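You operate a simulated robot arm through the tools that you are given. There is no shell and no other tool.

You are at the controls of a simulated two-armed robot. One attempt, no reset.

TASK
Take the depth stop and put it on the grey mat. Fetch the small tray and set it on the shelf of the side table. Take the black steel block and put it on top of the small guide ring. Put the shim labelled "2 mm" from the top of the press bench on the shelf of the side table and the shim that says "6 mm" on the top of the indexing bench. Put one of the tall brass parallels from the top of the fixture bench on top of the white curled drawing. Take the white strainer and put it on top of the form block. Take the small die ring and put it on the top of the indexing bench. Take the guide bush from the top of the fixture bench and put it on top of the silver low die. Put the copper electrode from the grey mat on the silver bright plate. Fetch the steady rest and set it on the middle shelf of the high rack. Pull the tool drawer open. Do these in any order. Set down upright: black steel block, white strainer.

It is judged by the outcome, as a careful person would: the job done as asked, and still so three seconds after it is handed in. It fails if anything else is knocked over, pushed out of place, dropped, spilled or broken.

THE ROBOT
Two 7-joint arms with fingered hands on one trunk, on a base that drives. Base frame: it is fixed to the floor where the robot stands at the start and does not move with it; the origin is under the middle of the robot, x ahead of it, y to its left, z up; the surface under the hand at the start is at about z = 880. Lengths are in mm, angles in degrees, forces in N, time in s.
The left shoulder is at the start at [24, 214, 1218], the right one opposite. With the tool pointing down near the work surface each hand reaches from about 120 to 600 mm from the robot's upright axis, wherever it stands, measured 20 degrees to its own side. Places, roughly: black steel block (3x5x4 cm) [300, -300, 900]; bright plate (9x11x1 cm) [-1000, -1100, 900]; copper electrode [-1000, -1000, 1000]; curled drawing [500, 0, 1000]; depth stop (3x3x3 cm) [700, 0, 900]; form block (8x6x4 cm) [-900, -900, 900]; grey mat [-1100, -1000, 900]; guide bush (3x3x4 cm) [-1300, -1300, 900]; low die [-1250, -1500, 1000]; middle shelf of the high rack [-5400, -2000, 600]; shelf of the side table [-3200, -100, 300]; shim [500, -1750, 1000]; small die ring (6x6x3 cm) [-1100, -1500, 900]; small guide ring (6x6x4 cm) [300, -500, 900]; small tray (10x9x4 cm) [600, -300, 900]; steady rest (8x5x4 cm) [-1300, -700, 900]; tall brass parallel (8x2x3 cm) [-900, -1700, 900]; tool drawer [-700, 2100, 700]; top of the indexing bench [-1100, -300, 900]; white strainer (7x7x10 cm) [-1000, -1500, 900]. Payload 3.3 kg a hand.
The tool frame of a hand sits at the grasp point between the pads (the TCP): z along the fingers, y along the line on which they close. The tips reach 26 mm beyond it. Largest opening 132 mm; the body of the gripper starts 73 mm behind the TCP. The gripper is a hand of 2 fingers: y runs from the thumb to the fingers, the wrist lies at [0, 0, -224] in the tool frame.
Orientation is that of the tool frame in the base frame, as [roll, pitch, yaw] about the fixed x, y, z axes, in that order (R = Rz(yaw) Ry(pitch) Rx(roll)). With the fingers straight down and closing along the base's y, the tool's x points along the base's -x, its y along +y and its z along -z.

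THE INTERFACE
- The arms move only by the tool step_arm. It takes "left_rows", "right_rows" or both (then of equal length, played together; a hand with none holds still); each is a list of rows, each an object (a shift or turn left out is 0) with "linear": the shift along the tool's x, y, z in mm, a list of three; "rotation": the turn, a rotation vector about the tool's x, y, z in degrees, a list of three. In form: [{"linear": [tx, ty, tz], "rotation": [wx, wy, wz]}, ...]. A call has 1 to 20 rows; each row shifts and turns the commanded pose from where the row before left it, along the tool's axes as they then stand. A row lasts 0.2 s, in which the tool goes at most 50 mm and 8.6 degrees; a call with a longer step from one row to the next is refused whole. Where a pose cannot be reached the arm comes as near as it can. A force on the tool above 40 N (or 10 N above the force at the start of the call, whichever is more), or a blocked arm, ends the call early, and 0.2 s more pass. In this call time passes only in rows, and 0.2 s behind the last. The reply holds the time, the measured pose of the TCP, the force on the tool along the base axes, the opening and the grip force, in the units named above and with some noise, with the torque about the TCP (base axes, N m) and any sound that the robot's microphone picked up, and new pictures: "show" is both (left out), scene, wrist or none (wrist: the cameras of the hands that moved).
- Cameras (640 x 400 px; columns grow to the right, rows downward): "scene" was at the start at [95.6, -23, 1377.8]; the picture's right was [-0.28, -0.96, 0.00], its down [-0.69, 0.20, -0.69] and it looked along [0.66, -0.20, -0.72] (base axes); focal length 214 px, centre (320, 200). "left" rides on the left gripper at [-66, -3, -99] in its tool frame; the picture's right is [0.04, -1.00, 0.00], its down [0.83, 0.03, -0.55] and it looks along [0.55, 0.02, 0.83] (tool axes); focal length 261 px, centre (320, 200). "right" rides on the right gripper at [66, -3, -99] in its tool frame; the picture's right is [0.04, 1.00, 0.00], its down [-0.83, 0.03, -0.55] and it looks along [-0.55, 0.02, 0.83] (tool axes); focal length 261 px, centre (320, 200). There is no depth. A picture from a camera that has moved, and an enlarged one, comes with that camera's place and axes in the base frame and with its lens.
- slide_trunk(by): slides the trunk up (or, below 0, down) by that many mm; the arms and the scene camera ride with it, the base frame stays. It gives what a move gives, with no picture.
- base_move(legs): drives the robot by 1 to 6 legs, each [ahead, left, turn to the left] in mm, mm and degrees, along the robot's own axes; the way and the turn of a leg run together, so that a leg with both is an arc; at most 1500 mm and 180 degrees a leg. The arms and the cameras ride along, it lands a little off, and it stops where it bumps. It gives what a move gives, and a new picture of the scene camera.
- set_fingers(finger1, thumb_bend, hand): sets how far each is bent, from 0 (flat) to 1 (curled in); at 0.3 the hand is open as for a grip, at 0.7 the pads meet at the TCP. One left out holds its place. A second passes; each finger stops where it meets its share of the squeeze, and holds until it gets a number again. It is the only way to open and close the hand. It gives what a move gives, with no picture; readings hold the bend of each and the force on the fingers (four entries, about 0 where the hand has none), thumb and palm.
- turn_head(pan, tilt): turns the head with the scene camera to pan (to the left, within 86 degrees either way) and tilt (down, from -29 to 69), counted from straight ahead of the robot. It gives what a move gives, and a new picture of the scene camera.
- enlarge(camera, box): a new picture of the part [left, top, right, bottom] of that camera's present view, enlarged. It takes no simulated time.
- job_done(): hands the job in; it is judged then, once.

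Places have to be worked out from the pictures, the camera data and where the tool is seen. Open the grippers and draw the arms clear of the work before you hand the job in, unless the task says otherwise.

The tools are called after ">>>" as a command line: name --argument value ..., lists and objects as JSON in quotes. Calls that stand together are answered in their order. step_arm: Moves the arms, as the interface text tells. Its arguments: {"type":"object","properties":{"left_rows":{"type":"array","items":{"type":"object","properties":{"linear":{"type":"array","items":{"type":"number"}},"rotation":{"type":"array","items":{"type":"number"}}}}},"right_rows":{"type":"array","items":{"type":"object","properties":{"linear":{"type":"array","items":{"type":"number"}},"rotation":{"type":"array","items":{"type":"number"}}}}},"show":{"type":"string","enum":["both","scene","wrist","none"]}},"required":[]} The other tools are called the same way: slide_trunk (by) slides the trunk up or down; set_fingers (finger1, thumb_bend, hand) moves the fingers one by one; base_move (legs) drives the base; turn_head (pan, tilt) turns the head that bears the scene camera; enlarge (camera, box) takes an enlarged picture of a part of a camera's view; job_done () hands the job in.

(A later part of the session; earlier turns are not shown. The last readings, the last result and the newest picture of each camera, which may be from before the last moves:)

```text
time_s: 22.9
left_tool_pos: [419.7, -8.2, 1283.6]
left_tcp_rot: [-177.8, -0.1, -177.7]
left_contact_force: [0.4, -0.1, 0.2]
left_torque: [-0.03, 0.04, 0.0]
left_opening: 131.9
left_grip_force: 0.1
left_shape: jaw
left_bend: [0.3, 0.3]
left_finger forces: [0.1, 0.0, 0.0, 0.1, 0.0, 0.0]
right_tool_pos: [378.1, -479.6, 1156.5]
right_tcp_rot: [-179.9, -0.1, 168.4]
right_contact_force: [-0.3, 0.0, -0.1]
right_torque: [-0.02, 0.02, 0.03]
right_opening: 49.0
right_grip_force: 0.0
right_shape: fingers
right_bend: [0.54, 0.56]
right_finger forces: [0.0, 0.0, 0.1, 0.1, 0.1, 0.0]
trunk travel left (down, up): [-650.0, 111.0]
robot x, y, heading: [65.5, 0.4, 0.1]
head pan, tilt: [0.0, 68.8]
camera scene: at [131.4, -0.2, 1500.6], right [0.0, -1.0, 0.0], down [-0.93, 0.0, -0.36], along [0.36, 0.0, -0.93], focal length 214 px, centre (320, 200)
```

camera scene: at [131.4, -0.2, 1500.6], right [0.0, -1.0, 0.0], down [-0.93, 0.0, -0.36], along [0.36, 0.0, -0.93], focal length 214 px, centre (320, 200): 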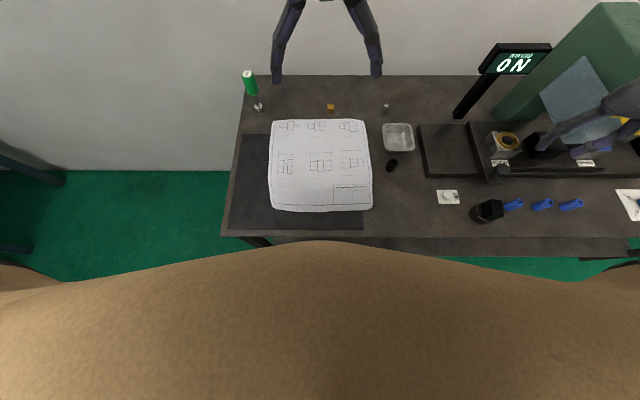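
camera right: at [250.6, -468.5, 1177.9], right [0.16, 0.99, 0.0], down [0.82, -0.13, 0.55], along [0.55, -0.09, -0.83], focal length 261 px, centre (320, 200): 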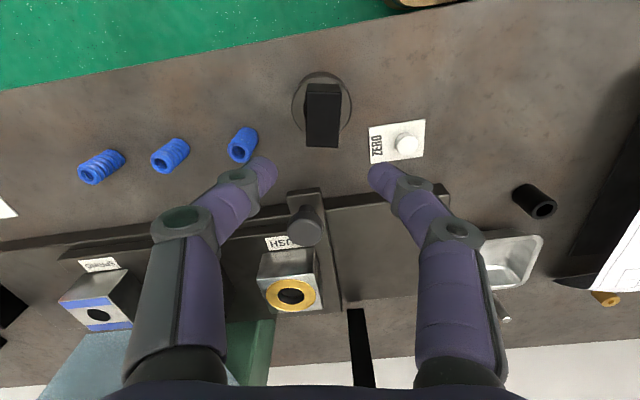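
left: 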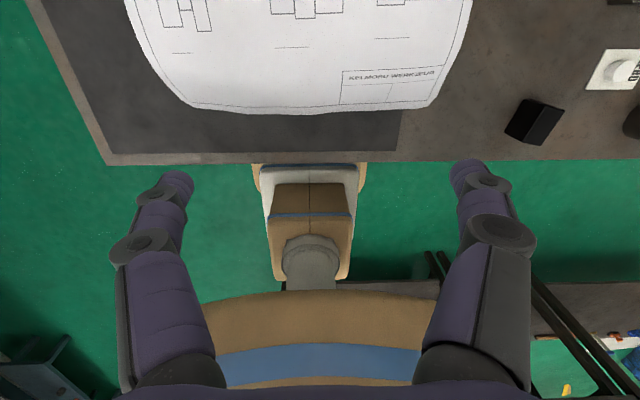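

Moving closer works. I continue forward 80 and right 120 so the left arm can reach the depth stop at about [726, -40].

>>> base_move --legs '[[80, -110, 0]]'

>>> slide_trunk --by -100

```text
time_s: 24.2
left_tool_pos: [419.7, -45.3, 1284.2]
left_tcp_rot: [-177.9, 0.0, -171.4]
left_contact_force: [0.2, -1.4, -0.2]
left_torque: [0.05, 0.01, 0.02]
left_opening: 131.9
left_grip_force: 0.0
left_shape: jaw
left_bend: [0.3, 0.3]
left_finger forces: [0.1, 0.1, 0.1, 0.1, 0.0, 0.1]
right_tool_pos: [431.1, -516.5, 1156.2]
right_tcp_rot: [-179.9, 0.1, 174.7]
right_contact_force: [0.5, 0.4, 0.8]
right_torque: [0.06, -0.02, -0.02]
right_opening: 49.1
right_grip_force: 0.0
right_shape: fingers
right_bend: [0.54, 0.56]
right_finger forces: [0.0, 0.0, 0.0, 0.0, 0.1, 0.0]
trunk travel left (down, up): [-650.0, 111.0]
robot x, y, heading: [62.9, -72.1, 6.3]
head pan, tilt: [0.0, 68.8]
stopped in leg 1: the robot was blocked; the commanded pose is now the measured one
camera scene: at [132.9, -68.3, 1500.7], right [0.11, -0.99, 0.0], down [-0.93, -0.1, -0.36], along [0.36, 0.04, -0.93], focal length 214 px, centre (320, 200)
```

scene: 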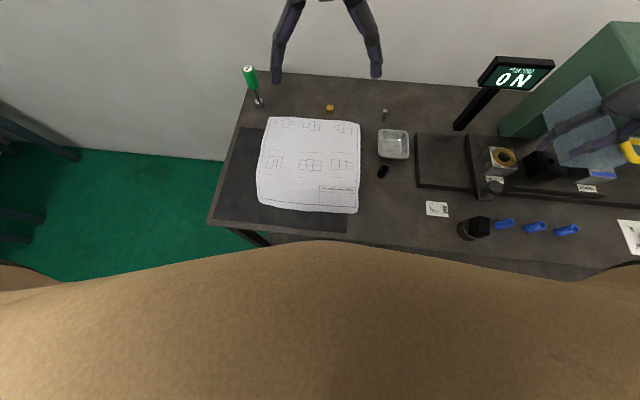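

```text
time_s: 25.6
left_tool_pos: [420.5, -41.6, 1184.5]
left_tcp_rot: [-177.9, 0.0, -171.4]
left_contact_force: [0.5, 0.0, 0.1]
left_torque: [0.01, -0.02, 0.0]
left_opening: 131.8
left_grip_force: 0.1
left_shape: jaw
left_bend: [0.3, 0.3]
left_finger forces: [0.0, 0.0, 0.0, 0.0, 0.1, 0.0]
right_tool_pos: [431.9, -513.9, 1058.6]
right_tcp_rot: [180.0, 0.2, 174.7]
right_contact_force: [0.1, 0.2, -0.8]
right_torque: [-0.02, -0.04, 0.0]
right_opening: 48.9
right_grip_force: 0.1
right_shape: fingers
right_bend: [0.54, 0.56]
right_finger forces: [0.0, 0.0, 0.0, 0.0, 0.0, 0.0]
trunk travel left (down, up): [-550.0, 211.0]
robot x, y, heading: [63.9, -67.0, 6.3]
head pan, tilt: [0.0, 68.8]
```

The base got blocked at x≈65, so I'll instead back off slightly and turn right about 36°, which swings the left shoulder forward and closer to the depth stop.

>>> base_move --legs '[[-25, 0, 0], [0, 0, -36]]'

```text
time_s: 28.1
left_tool_pos: [345.1, -260.4, 1182.7]
left_tcp_rot: [-177.9, 0.0, 152.4]
left_contact_force: [0.2, -0.3, -0.1]
left_torque: [0.01, 0.02, 0.01]
left_opening: 132.0
left_grip_force: 0.1
left_shape: jaw
left_bend: [0.3, 0.3]
left_finger forces: [0.1, 0.0, 0.0, 0.1, 0.0, 0.1]
right_tool_pos: [73.6, -648.4, 1058.1]
right_tcp_rot: [-180.0, 0.1, 138.5]
right_contact_force: [0.1, 0.4, -0.5]
right_torque: [0.03, -0.02, 0.01]
right_opening: 49.2
right_grip_force: 0.1
right_shape: fingers
right_bend: [0.54, 0.56]
right_finger forces: [0.1, 0.0, 0.1, 0.0, 0.0, 0.0]
trunk travel left (down, up): [-550.0, 211.0]
robot x, y, heading: [40.5, -76.7, -30.0]
head pan, tilt: [0.0, 68.8]
camera scene: at [101.3, -110.0, 1400.7], right [-0.5, -0.87, 0.0], down [-0.81, 0.47, -0.36], along [0.31, -0.18, -0.93], focal length 214 px, centre (320, 200)
```

scene: 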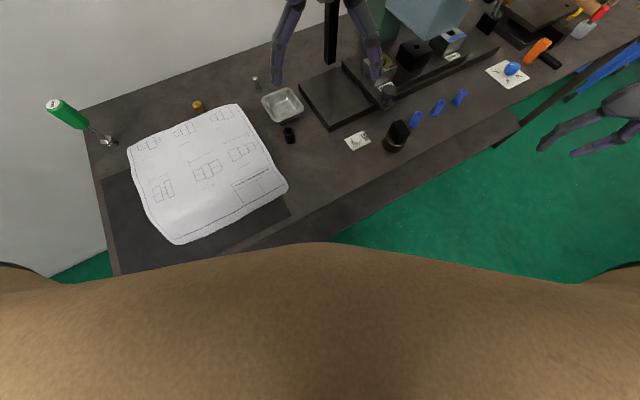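

Depth stop at [727, -40]. The left shoulder is now about 575 mm away, so I align the left hand, move over and tilt it forward about 25°.

>>> step_arm --left_rows '[{"rotation": [0, 0, -6.9]}, {"rotation": [0, 0, -6.9]}, {"linear": [-25.5, 33.7, 10]}, {"linear": [-25.5, 33.7, 10]}, {"linear": [-25.5, 33.7, 10]}, {"linear": [-25.5, 33.7, 10]}, {"linear": [-25.5, 33.7, 10]}, {"linear": [-25.5, 33.7, 10]}, {"linear": [-25.5, 33.7, 10]}, {"linear": [-25.5, 33.7, 10]}, {"linear": [-25.5, 33.7, 10]}, {"rotation": [0, -8.3, 0]}, {"rotation": [0, -8.3, 0]}, {"rotation": [0, -8.3, 0]}]' --show "both"

```text
time_s: 31.1
left_tool_pos: [638.1, -22.2, 1081.2]
left_tcp_rot: [-177.6, 24.6, 167.3]
left_contact_force: [-0.7, 0.6, 0.7]
left_torque: [0.0, -0.01, 0.0]
left_opening: 131.9
left_grip_force: 0.0
left_shape: jaw
left_bend: [0.3, 0.3]
left_finger forces: [0.0, 0.0, 0.1, 0.1, 0.1, 0.0]
right_tool_pos: [74.4, -648.9, 1058.8]
right_tcp_rot: [-179.9, 0.0, 138.4]
right_contact_force: [0.1, 0.0, 0.4]
right_torque: [-0.02, -0.02, 0.01]
right_opening: 49.3
right_grip_force: 0.0
right_shape: fingers
right_bend: [0.54, 0.56]
right_finger forces: [0.0, 0.0, 0.0, 0.0, 0.0, 0.1]
trunk travel left (down, up): [-550.0, 211.0]
robot x, y, heading: [40.4, -76.4, -30.1]
head pan, tilt: [0.0, 68.8]
camera scene: at [101.1, -109.0, 1400.8], right [-0.5, -0.87, 0.0], down [-0.81, 0.46, -0.36], along [0.31, -0.18, -0.93], focal length 214 px, centre (320, 200)
camera left: at [656.7, -24.5, 1197.9], right [-0.27, -0.96, 0.02], down [-0.95, 0.27, 0.16], along [-0.16, 0.02, -0.99], focal length 261 px, centre (320, 200)
```

scene: 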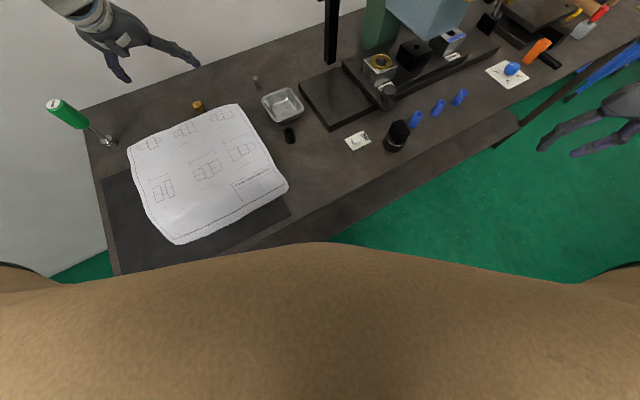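
left: 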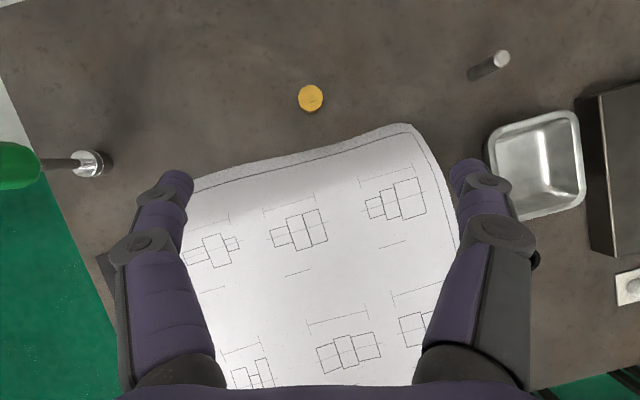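

The wrist view shows the depth stop at about [720, -38], top z≈906. I approach along the tool axis in two stages.

>>> step_arm --left_rows '[{"linear": [-0.5, 2.6, 34]}, {"linear": [-0.5, 2.6, 34]}, {"linear": [-0.5, 2.6, 34]}, {"linear": [-0.5, 2.6, 34]}]' --show "wrist"

```text
time_s: 32.1
left_tool_pos: [697.5, -31.8, 955.9]
left_tcp_rot: [-177.7, 24.4, 167.2]
left_contact_force: [-0.7, 0.5, 0.7]
left_torque: [-0.01, -0.02, -0.01]
left_opening: 132.0
left_grip_force: 0.1
left_shape: jaw
left_bend: [0.3, 0.3]
left_finger forces: [0.1, 0.0, 0.0, 0.0, 0.1, 0.0]
right_tool_pos: [74.2, -647.8, 1058.2]
right_tcp_rot: [-179.9, 0.1, 138.6]
right_contact_force: [-0.3, 0.8, 0.4]
right_torque: [-0.01, 0.0, 0.03]
right_opening: 49.0
right_grip_force: 0.0
right_shape: fingers
right_bend: [0.54, 0.56]
right_finger forces: [0.0, 0.0, 0.1, 0.1, 0.0, 0.0]
trunk travel left (down, up): [-550.0, 211.0]
robot x, y, heading: [36.1, -74.6, -29.9]
head pan, tilt: [0.0, 68.8]
camera left: at [716.3, -33.4, 1073.0], right [-0.27, -0.96, 0.02], down [-0.95, 0.27, 0.16], along [-0.16, 0.02, -0.99], focal length 261 px, centre (320, 200)
```

left: 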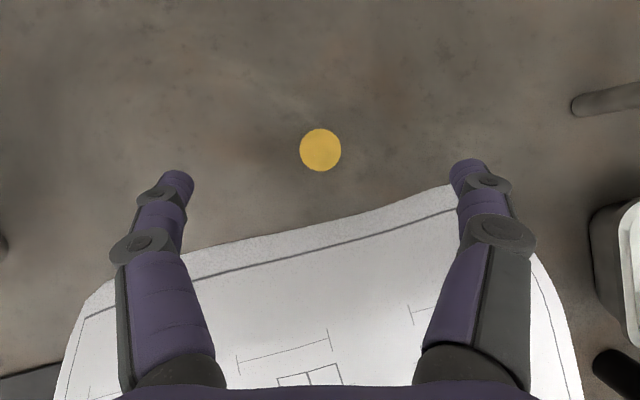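

The stop stays at [720, -38.5]. I make the final approach and close on it.

>>> step_arm --left_rows '[{"linear": [0.6, 0.3, 25]}, {"linear": [0.6, 0.3, 16]}, {"linear": [0, 0, 8]}]' --show "wrist"

>>> set_fingers --hand "left" --finger1 0.7 --thumb_bend 0.7

>>> enlarge --camera "left" --box '[160, 60, 480, 260]'

```text
time_s: 32.9
left_tool_pos: [714.5, -35.5, 910.9]
left_tcp_rot: [-177.6, 24.3, 167.2]
left_contact_force: [-0.5, -0.4, 0.6]
left_torque: [0.01, -0.01, 0.01]
left_opening: 131.7
left_grip_force: 0.0
left_shape: jaw
left_bend: [0.3, 0.3]
left_finger forces: [0.1, 0.0, 0.0, 0.0, 0.0, 0.0]
right_tool_pos: [75.4, -647.4, 1057.6]
right_tcp_rot: [-179.8, 0.1, 138.5]
right_contact_force: [0.1, -0.8, -0.3]
right_torque: [0.0, 0.0, 0.0]
right_opening: 48.8
right_grip_force: 0.0
right_shape: fingers
right_bend: [0.54, 0.56]
right_finger forces: [0.1, 0.0, 0.0, 0.1, 0.0, 0.0]
trunk travel left (down, up): [-550.0, 211.0]
robot x, y, heading: [40.3, -73.5, -29.9]
head pan, tilt: [0.0, 68.8]
camera left: at [734.3, -38.3, 1028.1], right [-0.27, -0.96, 0.02], down [-0.95, 0.27, 0.16], along [-0.16, 0.02, -0.99], focal length 261 px, centre (320, 200)
```

left: 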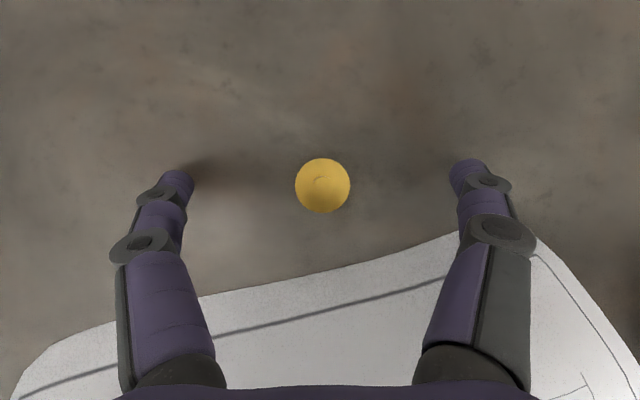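

```text
time_s: 33.9
left_tool_pos: [713.4, -35.8, 912.1]
left_tcp_rot: [-177.8, 24.3, 167.3]
left_contact_force: [0.2, 0.3, 0.6]
left_torque: [0.04, -0.02, -0.03]
left_opening: 23.1
left_grip_force: 7.3
left_shape: fingers
left_bend: [0.63, 0.67]
left_finger forces: [6.6, 0.0, 0.0, 0.0, 7.1, 0.0]
right_tool_pos: [75.0, -649.2, 1058.6]
right_tcp_rot: [-180.0, 0.1, 138.5]
right_contact_force: [-1.1, 0.2, -0.3]
right_torque: [0.01, 0.0, 0.01]
right_opening: 49.0
right_grip_force: 0.0
right_shape: fingers
right_bend: [0.54, 0.56]
right_finger forces: [0.0, 0.0, 0.0, 0.1, 0.0, 0.0]
trunk travel left (down, up): [-550.0, 211.0]
robot x, y, heading: [39.2, -73.9, -30.0]
head pan, tilt: [0.0, 68.8]
```

```text
2.00 times, centred on (320, 160) of left
camera zoom: at [733.8, -38.3, 1028.5], right [-0.27, -0.96, 0.02], down [-0.95, 0.27, 0.16], along [-0.16, 0.02, -0.99], focal length 521 px, centre (320, 280)
```

zoom: 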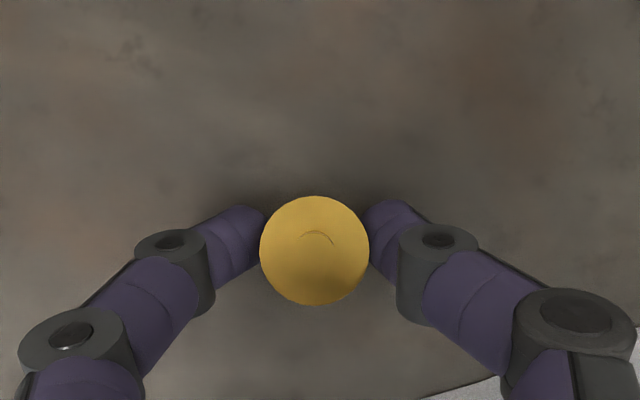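

Gripped at 7 N. I lift it straight up, untilt, and check.

>>> step_arm --left_rows '[{"linear": [-6.2, -0.6, -13.6]}, {"linear": [-16.6, -1.5, -36.3]}, {"linear": [-20, -1.8, -44]}, {"linear": [-20, -1.8, -44]}, {"rotation": [0, 8.3, 0]}, {"rotation": [0, 8.3, 0]}, {"rotation": [0, 8.3, 0]}]' --show "both"

```text
time_s: 35.5
left_tool_pos: [655.0, -75.6, 1062.3]
left_tcp_rot: [-177.9, -0.1, 166.3]
left_contact_force: [-1.7, -0.6, -1.2]
left_torque: [0.05, -0.06, 0.0]
left_opening: 22.9
left_grip_force: 7.0
left_shape: fingers
left_bend: [0.63, 0.67]
left_finger forces: [6.7, 0.0, 0.0, 0.0, 6.8, 0.0]
left hand out of reach, approached as far as the arm can: row 7
right_tool_pos: [74.6, -648.9, 1057.5]
right_tcp_rot: [180.0, 0.0, 138.7]
right_contact_force: [-0.1, -0.6, -0.7]
right_torque: [0.01, 0.0, 0.01]
right_opening: 49.0
right_grip_force: 0.1
right_shape: fingers
right_bend: [0.54, 0.56]
right_finger forces: [0.0, 0.0, 0.0, 0.0, 0.1, 0.0]
trunk travel left (down, up): [-550.0, 211.0]
robot x, y, heading: [41.9, -69.6, -30.0]
head pan, tilt: [0.0, 68.8]
camera scene: at [100.6, -111.2, 1400.7], right [-0.5, -0.87, 0.0], down [-0.81, 0.47, -0.36], along [0.31, -0.18, -0.93], focal length 214 px, centre (320, 200)
camera left: at [720.6, -89.6, 1159.8], right [-0.28, -0.96, 0.04], down [-0.79, 0.25, 0.55], along [-0.54, 0.12, -0.83], focal length 261 px, centre (320, 200)
```

scene: 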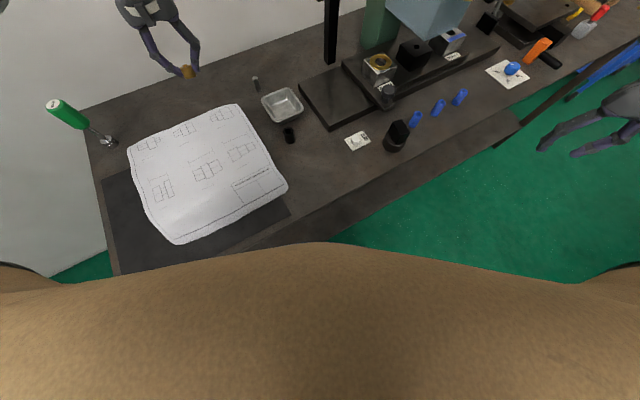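
left: 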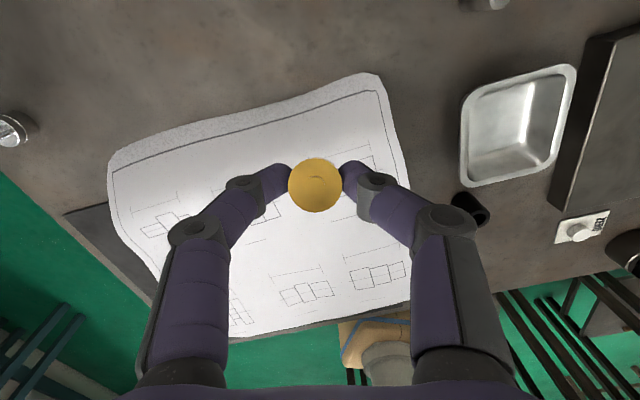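

The depth stop is firmly held. I retract the left arm, straighten the robot, back off the bench, and look right toward the shims.

>>> step_arm --left_rows '[{"linear": [38, -14.7, -12]}, {"linear": [38, -14.7, -12]}, {"linear": [38, -14.7, -12]}, {"linear": [38, -14.7, -12]}, {"linear": [38, -14.7, -12]}, {"linear": [38, -14.7, -12]}]' --show "none"

>>> base_move --legs '[[-60, 0, 0], [0, 0, 30], [-170, -300, 0]]'

>>> turn_head --pan -50 --tilt 35

```text
time_s: 36.9
left_tool_pos: [412.9, -103.0, 1137.8]
left_tcp_rot: [-178.0, -0.6, 166.3]
left_contact_force: [-0.3, 0.4, -0.6]
left_torque: [0.0, -0.01, -0.02]
left_opening: 23.0
left_grip_force: 6.4
left_shape: fingers
left_bend: [0.63, 0.67]
left_finger forces: [6.3, 0.0, 0.0, 0.0, 6.4, 0.0]
right_tool_pos: [74.6, -647.9, 1058.0]
right_tcp_rot: [-180.0, 0.1, 138.5]
right_contact_force: [-0.2, -1.3, -0.1]
right_torque: [-0.03, -0.01, -0.01]
right_opening: 49.1
right_grip_force: 0.0
right_shape: fingers
right_bend: [0.54, 0.56]
right_finger forces: [0.0, 0.0, 0.0, 0.0, 0.0, 0.0]
trunk travel left (down, up): [-550.0, 211.0]
robot x, y, heading: [40.4, -73.9, -29.7]
head pan, tilt: [0.0, 68.8]
```

```text
time_s: 41.2
left_tool_pos: [155.8, -179.7, 1137.9]
left_tcp_rot: [-177.8, -0.6, -163.7]
left_contact_force: [0.9, 0.7, -1.5]
left_torque: [0.0, -0.02, 0.02]
left_opening: 22.7
left_grip_force: 6.8
left_shape: fingers
left_bend: [0.63, 0.67]
left_finger forces: [6.3, 0.0, 0.0, 0.0, 6.6, 0.0]
right_tool_pos: [134.1, -821.7, 1057.1]
right_tcp_rot: [-180.0, 0.2, 168.6]
right_contact_force: [-0.4, 0.8, -0.3]
right_torque: [-0.01, -0.01, 0.01]
right_opening: 49.2
right_grip_force: 0.0
right_shape: fingers
right_bend: [0.54, 0.56]
right_finger forces: [0.0, 0.0, 0.0, 0.0, 0.1, 0.0]
trunk travel left (down, up): [-550.0, 211.0]
robot x, y, heading: [-184.8, -341.2, 0.1]
head pan, tilt: [0.0, 68.8]
camera scene: at [-112.4, -343.3, 1400.7], right [0.0, -1.0, 0.0], down [-0.93, 0.0, -0.36], along [0.36, 0.0, -0.93], focal length 214 px, centre (320, 200)
```

scene: 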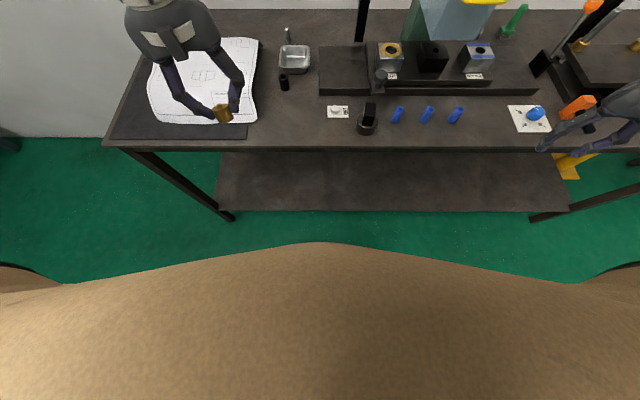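

```text
time_s: 42.3
left_tool_pos: [156.5, -179.7, 1138.2]
left_tcp_rot: [-177.8, -0.6, -163.7]
left_contact_force: [0.1, -0.5, -1.0]
left_torque: [0.03, 0.02, 0.01]
left_opening: 23.1
left_grip_force: 6.8
left_shape: fingers
left_bend: [0.63, 0.67]
left_finger forces: [6.3, 0.0, 0.0, 0.0, 6.5, 0.1]
right_tool_pos: [134.1, -821.5, 1058.6]
right_tcp_rot: [-180.0, 0.1, 168.7]
right_contact_force: [-0.2, 0.5, 0.7]
right_torque: [-0.01, 0.01, -0.01]
right_opening: 49.2
right_grip_force: 0.1
right_shape: fingers
right_bend: [0.54, 0.56]
right_finger forces: [0.0, 0.1, 0.0, 0.1, 0.0, 0.1]
trunk travel left (down, up): [-550.0, 211.0]
robot x, y, heading: [-185.5, -343.1, 0.3]
head pan, tilt: [-50.0, 35.0]
camera scene: at [-111.0, -409.7, 1444.3], right [-0.76, -0.64, 0.0], down [-0.37, 0.44, -0.82], along [0.53, -0.63, -0.57], focal length 214 px, centre (320, 200)
```

scene: 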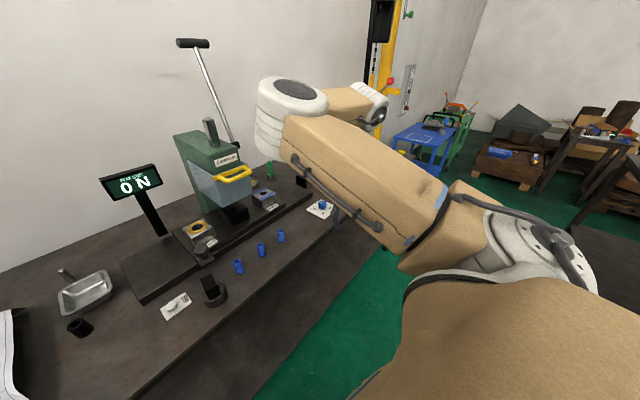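

The lane along the bench looks clear. I drive 1000 mm to the right along it and look at the far section.

>>> base_move --legs '[[0, -1000, 0]]'

>>> turn_head --pan -20 --tilt 45

```text
time_s: 47.5
left_tool_pos: [158.1, -1180.6, 1136.8]
left_tcp_rot: [-177.9, -0.5, -163.7]
left_contact_force: [0.6, -0.7, -0.1]
left_torque: [-0.02, 0.03, -0.02]
left_opening: 22.8
left_grip_force: 6.4
left_shape: fingers
left_bend: [0.63, 0.67]
left_finger forces: [6.2, 0.1, 0.1, 0.0, 6.5, 0.0]
right_tool_pos: [137.1, -1823.3, 1057.7]
right_tcp_rot: [-180.0, 0.1, 168.7]
right_contact_force: [-0.1, -0.1, 0.7]
right_torque: [-0.01, -0.02, -0.01]
right_opening: 49.0
right_grip_force: 0.1
right_shape: fingers
right_bend: [0.54, 0.56]
right_finger forces: [0.0, 0.1, 0.1, 0.1, 0.0, 0.0]
trunk travel left (down, up): [-550.0, 211.0]
robot x, y, heading: [-180.9, -1341.7, 0.0]
head pan, tilt: [-50.0, 35.0]
camera scene: at [-109.2, -1412.0, 1444.4], right [-0.76, -0.64, 0.0], down [-0.37, 0.44, -0.82], along [0.53, -0.63, -0.57], focal length 214 px, centre (320, 200)
```

scene: 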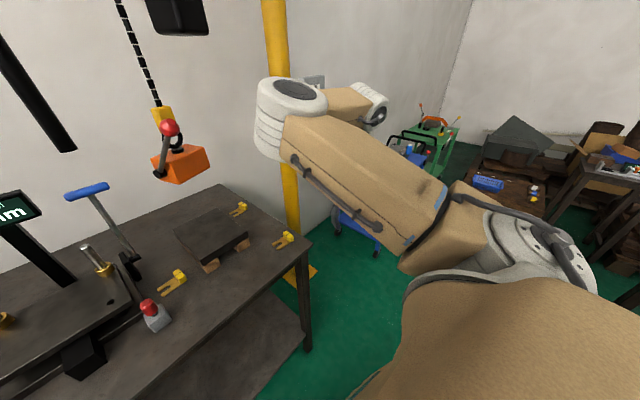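

```text
time_s: 48.5
left_tool_pos: [158.5, -1180.5, 1136.9]
left_tcp_rot: [-177.9, -0.5, -163.6]
left_contact_force: [-0.4, 0.4, -1.3]
left_torque: [0.03, 0.01, -0.02]
left_opening: 22.6
left_grip_force: 5.9
left_shape: fingers
left_bend: [0.63, 0.67]
left_finger forces: [6.2, 0.0, 0.0, 0.0, 6.5, 0.1]
right_tool_pos: [135.6, -1822.5, 1058.4]
right_tcp_rot: [-180.0, 0.1, 168.6]
right_contact_force: [-0.2, 0.0, 1.1]
right_torque: [-0.03, -0.03, 0.01]
right_opening: 49.2
right_grip_force: 0.2
right_shape: fingers
right_bend: [0.54, 0.56]
right_finger forces: [0.1, 0.0, 0.0, 0.0, 0.0, 0.1]
trunk travel left (down, up): [-550.0, 211.0]
robot x, y, heading: [-180.3, -1344.9, -0.0]
head pan, tilt: [-20.0, 45.0]
camera scene: at [-89.5, -1372.0, 1429.6], right [-0.34, -0.94, 0.0], down [-0.66, 0.24, -0.71], along [0.66, -0.24, -0.71], focal length 214 px, centre (320, 200)
```

scene: 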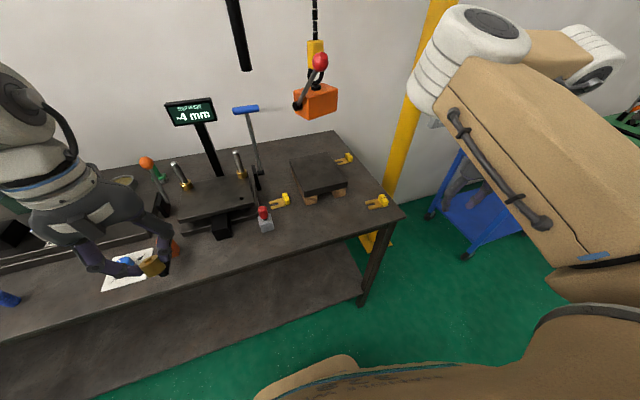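

Yellow fork-shaped shims lie around the raised block on the bench. I enlarge to read their labels.

>>> enlarge --camera "scene" --box '[250, 140, 410, 240]'

>>> enlarge --camera "scene" --box '[260, 185, 310, 220]'

>>> enlarge --camera "scene" --box '[355, 185, 405, 220]'

>>> enlarge --camera "scene" --box '[325, 145, 365, 170]'

```text
4.00 times, centred on (330, 190) of scene
camera zoom: at [-89.5, -1372.0, 1429.6], right [-0.34, -0.94, 0.0], down [-0.66, 0.24, -0.71], along [0.66, -0.24, -0.71], focal length 858 px, centre (280, 240)
```

zoom: 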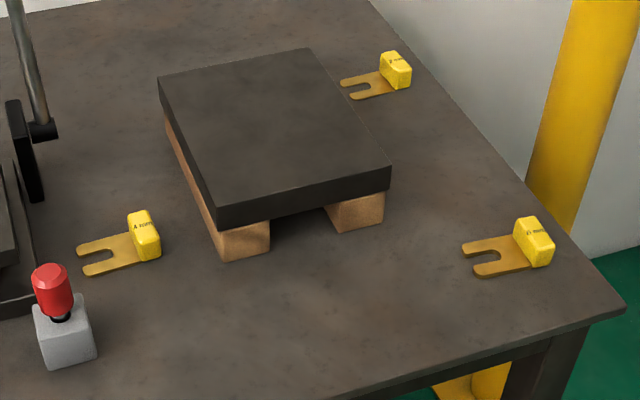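

```text
11.43 times, centred on (285, 202) of scene
camera zoom: at [-89.5, -1372.0, 1429.6], right [-0.34, -0.94, 0.0], down [-0.66, 0.24, -0.71], along [0.66, -0.24, -0.71], focal length 2451 px, centre (720, 171)
```

zoom: 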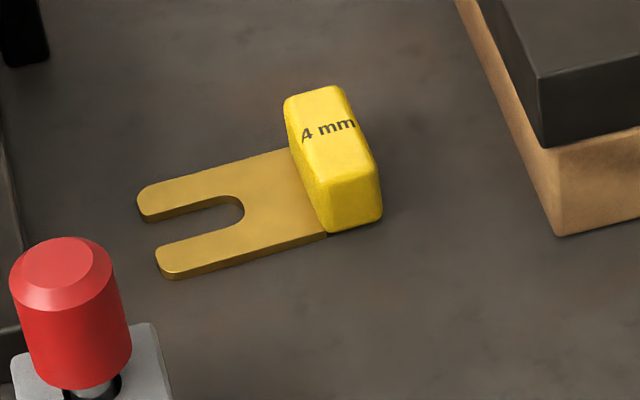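

```text
11.43 times, centred on (380, 202) of scene
camera zoom: at [-89.5, -1372.0, 1429.6], right [-0.34, -0.94, 0.0], down [-0.66, 0.24, -0.71], along [0.66, -0.24, -0.71], focal length 2451 px, centre (-366, 171)
```

zoom: 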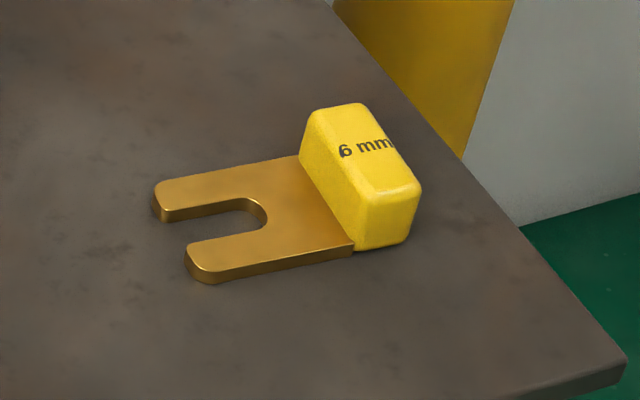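

```text
16.00 times, centred on (345, 158) of scene
camera zoom: at [-89.5, -1372.0, 1429.6], right [-0.34, -0.94, 0.0], down [-0.66, 0.24, -0.71], along [0.66, -0.24, -0.71], focal length 3432 px, centre (-80, 880)
```

zoom: 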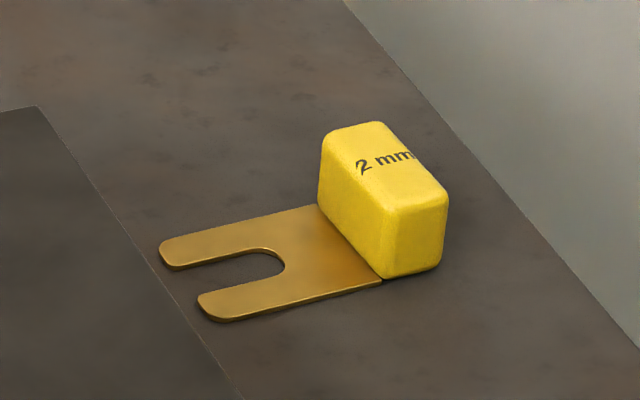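

The "6 mm" shim's handle is at about [337, -1765] (long side along x) and the "2 mm" one at about [617, -1765]. I drive a little closer and bring the right hand over the 6 mm shim.

>>> base_move --legs '[[90, -60, 0]]'

>>> set_fingers --hand "right" --finger1 0.4 --thumb_bend 0.4

```text
time_s: 49.7
left_tool_pos: [249.4, -1241.4, 1137.1]
left_tcp_rot: [-178.0, -0.6, -163.6]
left_contact_force: [0.0, -0.2, -0.3]
left_torque: [-0.03, -0.02, 0.0]
left_opening: 22.8
left_grip_force: 6.5
left_shape: fingers
left_bend: [0.63, 0.67]
left_finger forces: [6.3, 0.0, 0.0, 0.0, 6.5, 0.1]
right_tool_pos: [227.3, -1883.4, 1057.7]
right_tcp_rot: [179.9, 0.0, 168.6]
right_contact_force: [-0.5, 0.0, -0.2]
right_torque: [0.01, 0.01, 0.0]
right_opening: 49.3
right_grip_force: 0.1
right_shape: fingers
right_bend: [0.54, 0.56]
right_finger forces: [0.0, 0.0, 0.1, 0.0, 0.0, 0.0]
trunk travel left (down, up): [-550.0, 211.0]
robot x, y, heading: [-88.7, -1404.2, 0.3]
head pan, tilt: [-20.0, 45.0]
camera scene: at [1.9, -1433.1, 1429.4], right [-0.34, -0.94, 0.0], down [-0.67, 0.24, -0.71], along [0.66, -0.24, -0.71], focal length 214 px, centre (320, 200)
```

scene: 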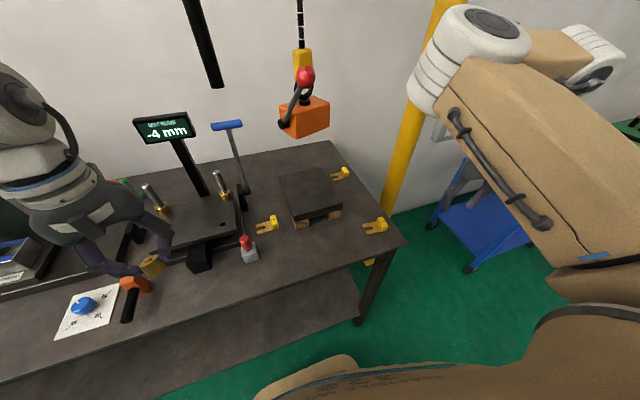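

```text
time_s: 50.7
left_tool_pos: [248.0, -1240.5, 1138.1]
left_tcp_rot: [-177.8, -0.5, -163.6]
left_contact_force: [-1.2, 1.0, -1.3]
left_torque: [0.02, -0.01, 0.04]
left_opening: 22.7
left_grip_force: 6.7
left_shape: fingers
left_bend: [0.63, 0.67]
left_finger forces: [6.2, 0.0, 0.0, 0.1, 6.3, 0.0]
right_tool_pos: [225.9, -1883.6, 1057.4]
right_tcp_rot: [180.0, 0.1, 168.6]
right_contact_force: [-0.2, 0.1, -0.5]
right_torque: [-0.02, 0.01, 0.03]
right_opening: 99.6
right_grip_force: 0.0
right_shape: fingers
right_bend: [0.4, 0.4]
right_finger forces: [0.0, 0.1, 0.0, 0.1, 0.0, 0.0]
trunk travel left (down, up): [-550.0, 211.0]
robot x, y, heading: [-91.0, -1400.8, 0.3]
head pan, tilt: [-20.0, 45.0]
```

I move the right hand above the 6 mm shim with the fingers closing along y.

>>> step_arm --right_rows '[{"rotation": [0, 0, -5.7]}, {"rotation": [0, 0, -5.7]}, {"linear": [-26, 28.5, 9]}, {"linear": [-26, 28.5, 9]}, {"linear": [-26, 28.5, 9]}, {"linear": [-26, 28.5, 9]}]' --show "both"

```text
time_s: 52.1
left_tool_pos: [247.9, -1240.6, 1136.9]
left_tcp_rot: [-177.9, -0.6, -163.5]
left_contact_force: [0.8, -0.7, -1.0]
left_torque: [-0.02, 0.01, 0.02]
left_opening: 22.7
left_grip_force: 6.4
left_shape: fingers
left_bend: [0.63, 0.67]
left_finger forces: [6.2, 0.0, 0.1, 0.0, 6.4, 0.0]
right_tool_pos: [330.7, -1768.3, 1021.3]
right_tcp_rot: [-179.9, 0.0, -180.0]
right_contact_force: [0.2, 0.4, 0.2]
right_torque: [-0.01, 0.02, 0.02]
right_opening: 100.1
right_grip_force: 0.1
right_shape: fingers
right_bend: [0.4, 0.4]
right_finger forces: [0.0, 0.1, 0.0, 0.0, 0.1, 0.1]
trunk travel left (down, up): [-550.0, 211.0]
robot x, y, heading: [-92.6, -1403.9, 0.4]
head pan, tilt: [-20.0, 45.0]
camera scene: at [0.9, -1431.8, 1429.5], right [-0.34, -0.94, 0.0], down [-0.67, 0.24, -0.71], along [0.66, -0.24, -0.71], focal length 214 px, centre (320, 200)
camera right: at [264.5, -1770.4, 1120.3], right [-0.04, 1.0, 0.0], down [0.83, 0.03, 0.55], along [0.55, 0.02, -0.83], focal length 261 px, centre (320, 200)
```

scene: 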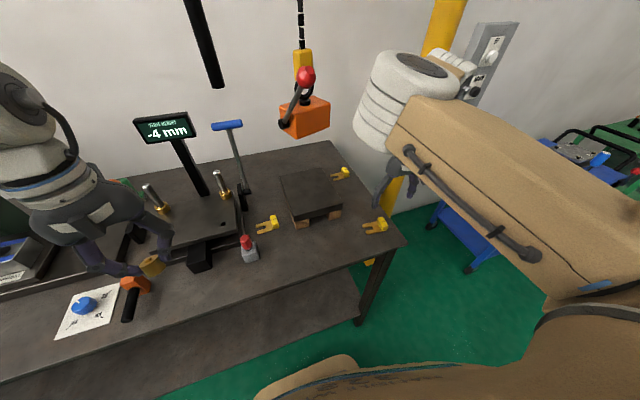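
right: 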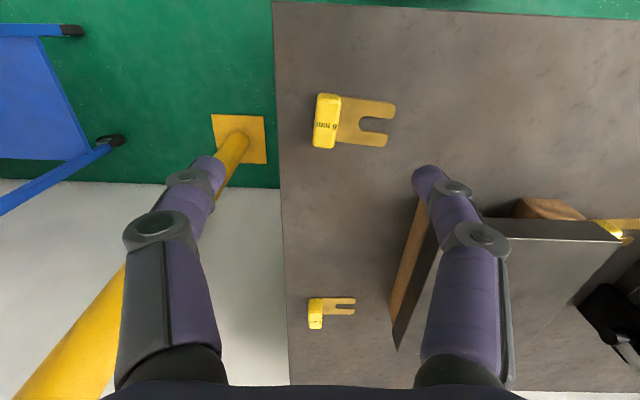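

The 6 mm handle reads about [330, -1762], turned about -4°. I descend to 960 for a closer view.

>>> step_arm --right_rows '[{"linear": [0, 5, 30], "rotation": [0, 0, 4]}, {"linear": [0, 0, 31]}]' --show "wrist"

>>> enlarge --camera "right" --box '[250, 60, 450, 200]'

```text
time_s: 52.7
left_tool_pos: [248.3, -1241.2, 1136.5]
left_tcp_rot: [-177.9, -0.5, -163.6]
left_contact_force: [-0.8, -0.4, 0.0]
left_torque: [0.0, 0.03, 0.01]
left_opening: 22.9
left_grip_force: 6.2
left_shape: fingers
left_bend: [0.63, 0.67]
left_finger forces: [6.2, 0.1, 0.1, 0.1, 6.4, 0.1]
right_tool_pos: [329.9, -1764.5, 960.2]
right_tcp_rot: [-179.9, 0.1, 176.0]
right_contact_force: [0.5, -1.0, 1.0]
right_torque: [-0.01, 0.0, 0.02]
right_opening: 100.3
right_grip_force: 0.0
right_shape: fingers
right_bend: [0.4, 0.4]
right_finger forces: [0.0, 0.0, 0.1, 0.1, 0.1, 0.1]
trunk travel left (down, up): [-550.0, 211.0]
robot x, y, heading: [-91.6, -1403.0, 0.1]
head pan, tilt: [-20.0, 45.0]
camera right: at [264.2, -1762.4, 1059.4], right [0.03, 1.0, 0.0], down [0.83, -0.02, 0.55], along [0.55, -0.02, -0.83], focal length 261 px, centre (320, 200)
```

right: 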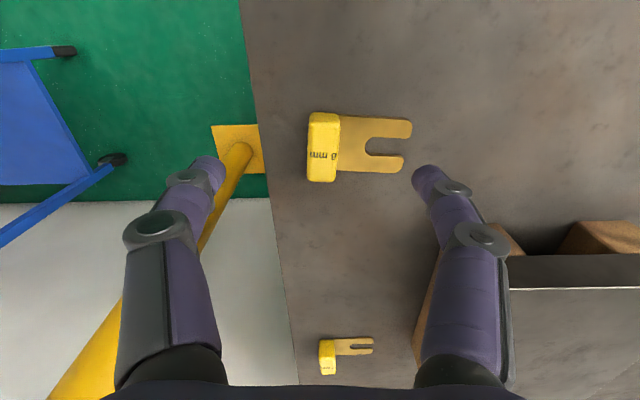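

```text
2.86 times, centred on (350, 130) of right
camera zoom: at [264.2, -1762.4, 1059.4], right [0.03, 1.0, 0.0], down [0.83, -0.02, 0.55], along [0.55, -0.02, -0.83], focal length 745 px, centre (234, 400)
```

zoom: 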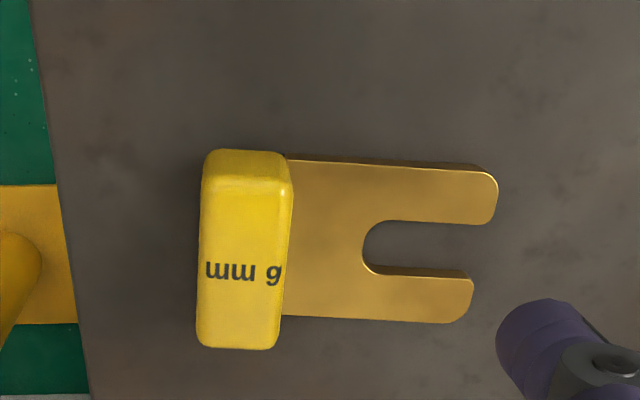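

Handle centre ≈ [331, -1763]. I trim the yaw and go down to z≈919 so the tips stay above the thin plate, then close.

>>> step_arm --right_rows '[{"linear": [-1, 2, 20], "rotation": [0, 0, 3.5]}, {"linear": [0, 0, 15]}, {"linear": [0, 0, 6]}]' --show "wrist"

>>> set_fingers --hand "right" --finger1 0.72 --thumb_bend 0.72

>>> enlarge --camera "right" --box '[220, 100, 450, 260]'

```text
time_s: 53.5
left_tool_pos: [247.7, -1240.3, 1138.4]
left_tcp_rot: [-177.9, -0.5, -163.6]
left_contact_force: [0.6, 0.3, 0.0]
left_torque: [0.03, 0.02, 0.02]
left_opening: 22.8
left_grip_force: 6.9
left_shape: fingers
left_bend: [0.63, 0.67]
left_finger forces: [6.2, 0.0, 0.0, 0.1, 6.4, 0.0]
right_tool_pos: [331.7, -1763.1, 918.9]
right_tcp_rot: [179.9, 0.1, 172.5]
right_contact_force: [0.5, 0.6, 0.3]
right_torque: [0.0, 0.0, 0.01]
right_opening: 100.0
right_grip_force: 0.1
right_shape: fingers
right_bend: [0.4, 0.4]
right_finger forces: [0.0, 0.1, 0.1, 0.0, 0.0, 0.0]
trunk travel left (down, up): [-550.0, 211.0]
robot x, y, heading: [-92.8, -1405.0, 0.3]
head pan, tilt: [-20.0, 45.0]
camera right: at [265.6, -1756.2, 1017.8], right [0.09, 1.0, 0.0], down [0.83, -0.07, 0.55], along [0.55, -0.05, -0.83], focal length 261 px, centre (320, 200)
```

right: 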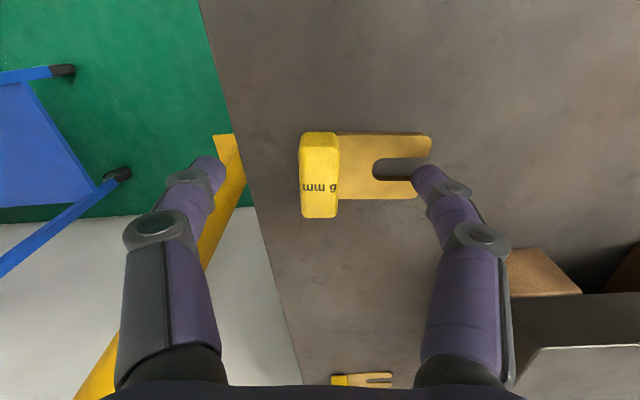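

```text
time_s: 54.5
left_tool_pos: [246.8, -1240.8, 1137.8]
left_tcp_rot: [-177.9, -0.5, -163.5]
left_contact_force: [0.2, 0.0, -1.3]
left_torque: [-0.04, 0.0, 0.03]
left_opening: 22.7
left_grip_force: 6.2
left_shape: fingers
left_bend: [0.63, 0.67]
left_finger forces: [6.2, 0.0, 0.0, 0.0, 6.4, 0.0]
right_tool_pos: [332.8, -1762.1, 918.6]
right_tcp_rot: [-179.9, 0.1, 172.5]
right_contact_force: [0.7, 0.1, 0.3]
right_torque: [-0.01, -0.02, -0.02]
right_opening: 16.5
right_grip_force: 6.7
right_shape: fingers
right_bend: [0.67, 0.68]
right_finger forces: [7.1, 0.0, 0.0, 0.0, 7.1, 0.0]
trunk travel left (down, up): [-550.0, 211.0]
robot x, y, heading: [-92.9, -1404.9, 0.2]
head pan, tilt: [-20.0, 45.0]
```

```text
2.50 times, centred on (335, 180) of right
camera zoom: at [265.5, -1756.2, 1018.0], right [0.09, 1.0, 0.0], down [0.83, -0.07, 0.55], along [0.55, -0.05, -0.83], focal length 652 px, centre (282, 250)
```

zoom: 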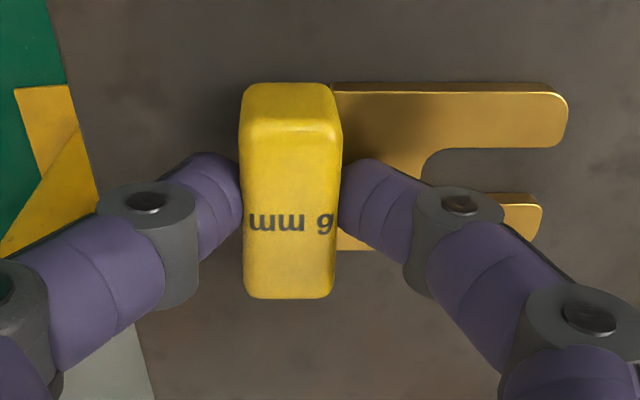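

The shim is held. I lift it, retract, and get ready to turn toward the opposite benches.

>>> step_arm --right_rows '[{"linear": [0, 0, -15]}, {"linear": [0, 0, -40]}, {"linear": [0, 0, -45]}, {"linear": [20, 0, -45]}, {"linear": [40, 10, -20]}, {"linear": [40, 10, 0]}]' --show "wrist"

>>> base_move --legs '[[-170, 0, 0]]'

>>> turn_head --pan -86 --tilt 25

```text
time_s: 55.9
left_tool_pos: [246.6, -1239.5, 1137.2]
left_tcp_rot: [-177.8, -0.5, -163.6]
left_contact_force: [-0.9, 0.0, -0.6]
left_torque: [-0.02, -0.01, -0.01]
left_opening: 22.9
left_grip_force: 6.7
left_shape: fingers
left_bend: [0.63, 0.67]
left_finger forces: [6.1, 0.1, 0.0, 0.1, 6.4, 0.0]
right_tool_pos: [233.0, -1730.9, 1084.4]
right_tcp_rot: [178.9, -0.3, 171.2]
right_contact_force: [0.0, -0.2, -0.5]
right_torque: [0.01, 0.02, 0.03]
right_opening: 16.4
right_grip_force: 7.0
right_shape: fingers
right_bend: [0.67, 0.68]
right_finger forces: [6.8, 0.0, 0.0, 0.0, 6.8, 0.1]
trunk travel left (down, up): [-550.0, 211.0]
robot x, y, heading: [-90.9, -1404.4, -0.0]
head pan, tilt: [-20.0, 45.0]
camera right: at [167.0, -1726.1, 1183.9], right [0.11, 0.99, 0.02], down [0.83, -0.1, 0.55], along [0.55, -0.05, -0.84], focal length 261 px, centre (320, 200)
```

right: 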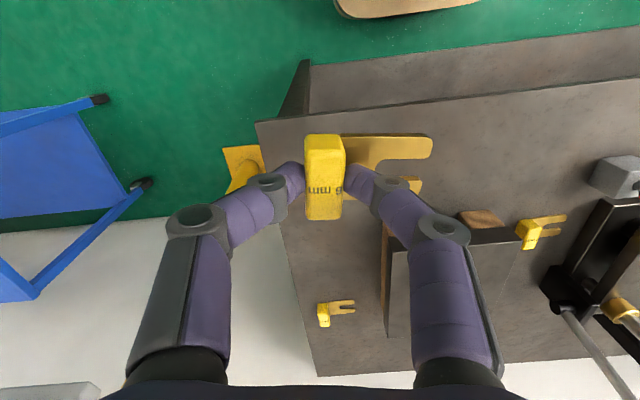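

```text
time_s: 57.3
left_tool_pos: [75.8, -1240.1, 1137.9]
left_tcp_rot: [-177.9, -0.5, -163.6]
left_contact_force: [0.1, -0.2, -1.1]
left_torque: [0.0, -0.05, -0.02]
left_opening: 22.9
left_grip_force: 6.0
left_shape: fingers
left_bend: [0.63, 0.67]
left_finger forces: [6.1, 0.0, 0.0, 0.0, 6.4, 0.0]
right_tool_pos: [63.0, -1729.7, 1087.7]
right_tcp_rot: [178.7, 0.2, 171.7]
right_contact_force: [-0.2, 0.7, -0.2]
right_torque: [0.0, -0.03, 0.01]
right_opening: 16.5
right_grip_force: 6.7
right_shape: fingers
right_bend: [0.67, 0.68]
right_finger forces: [6.8, 0.1, 0.0, 0.0, 6.9, 0.0]
trunk travel left (down, up): [-550.0, 211.0]
robot x, y, heading: [-262.2, -1404.5, 0.2]
head pan, tilt: [-20.0, 45.0]
camera scene: at [-172.5, -1432.7, 1429.7], right [-0.34, -0.94, 0.0], down [-0.66, 0.24, -0.71], along [0.67, -0.24, -0.71], focal length 214 px, centre (320, 200)
```

scene: 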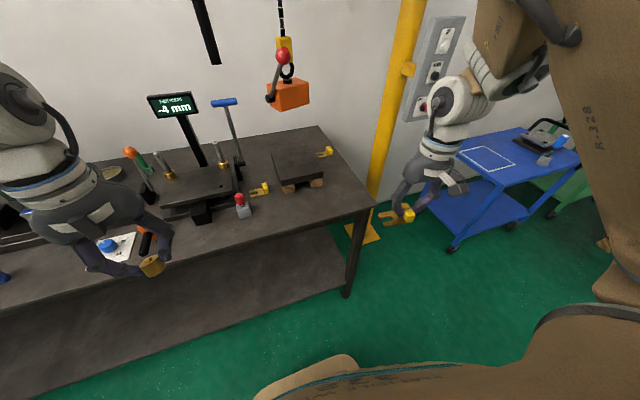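

```text
time_s: 58.7
left_tool_pos: [77.4, -1242.3, 1137.4]
left_tcp_rot: [-177.9, -0.5, -163.6]
left_contact_force: [-0.7, -0.3, -0.6]
left_torque: [-0.03, 0.03, -0.01]
left_opening: 22.8
left_grip_force: 6.2
left_shape: fingers
left_bend: [0.63, 0.67]
left_finger forces: [6.2, 0.0, 0.1, 0.0, 6.4, 0.0]
right_tool_pos: [64.8, -1729.7, 1085.5]
right_tcp_rot: [178.4, 0.0, 171.4]
right_contact_force: [-0.2, 0.8, -1.1]
right_torque: [-0.03, 0.01, -0.04]
right_opening: 16.5
right_grip_force: 7.0
right_shape: fingers
right_bend: [0.67, 0.68]
right_finger forces: [6.9, 0.1, 0.1, 0.0, 6.9, 0.0]
trunk travel left (down, up): [-550.0, 211.0]
robot x, y, heading: [-263.4, -1407.5, 0.5]
head pan, tilt: [-85.9, 25.0]
camera scene: at [-240.7, -1496.9, 1460.1], right [-1.0, -0.07, 0.0], down [-0.03, 0.42, -0.91], along [0.07, -0.9, -0.42], focal length 214 px, centre (320, 200)
```

scene: 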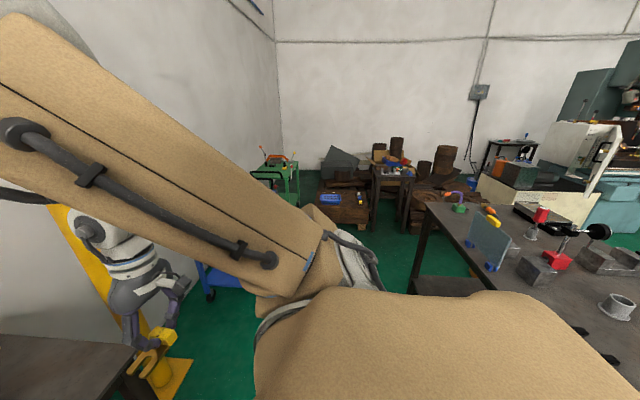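

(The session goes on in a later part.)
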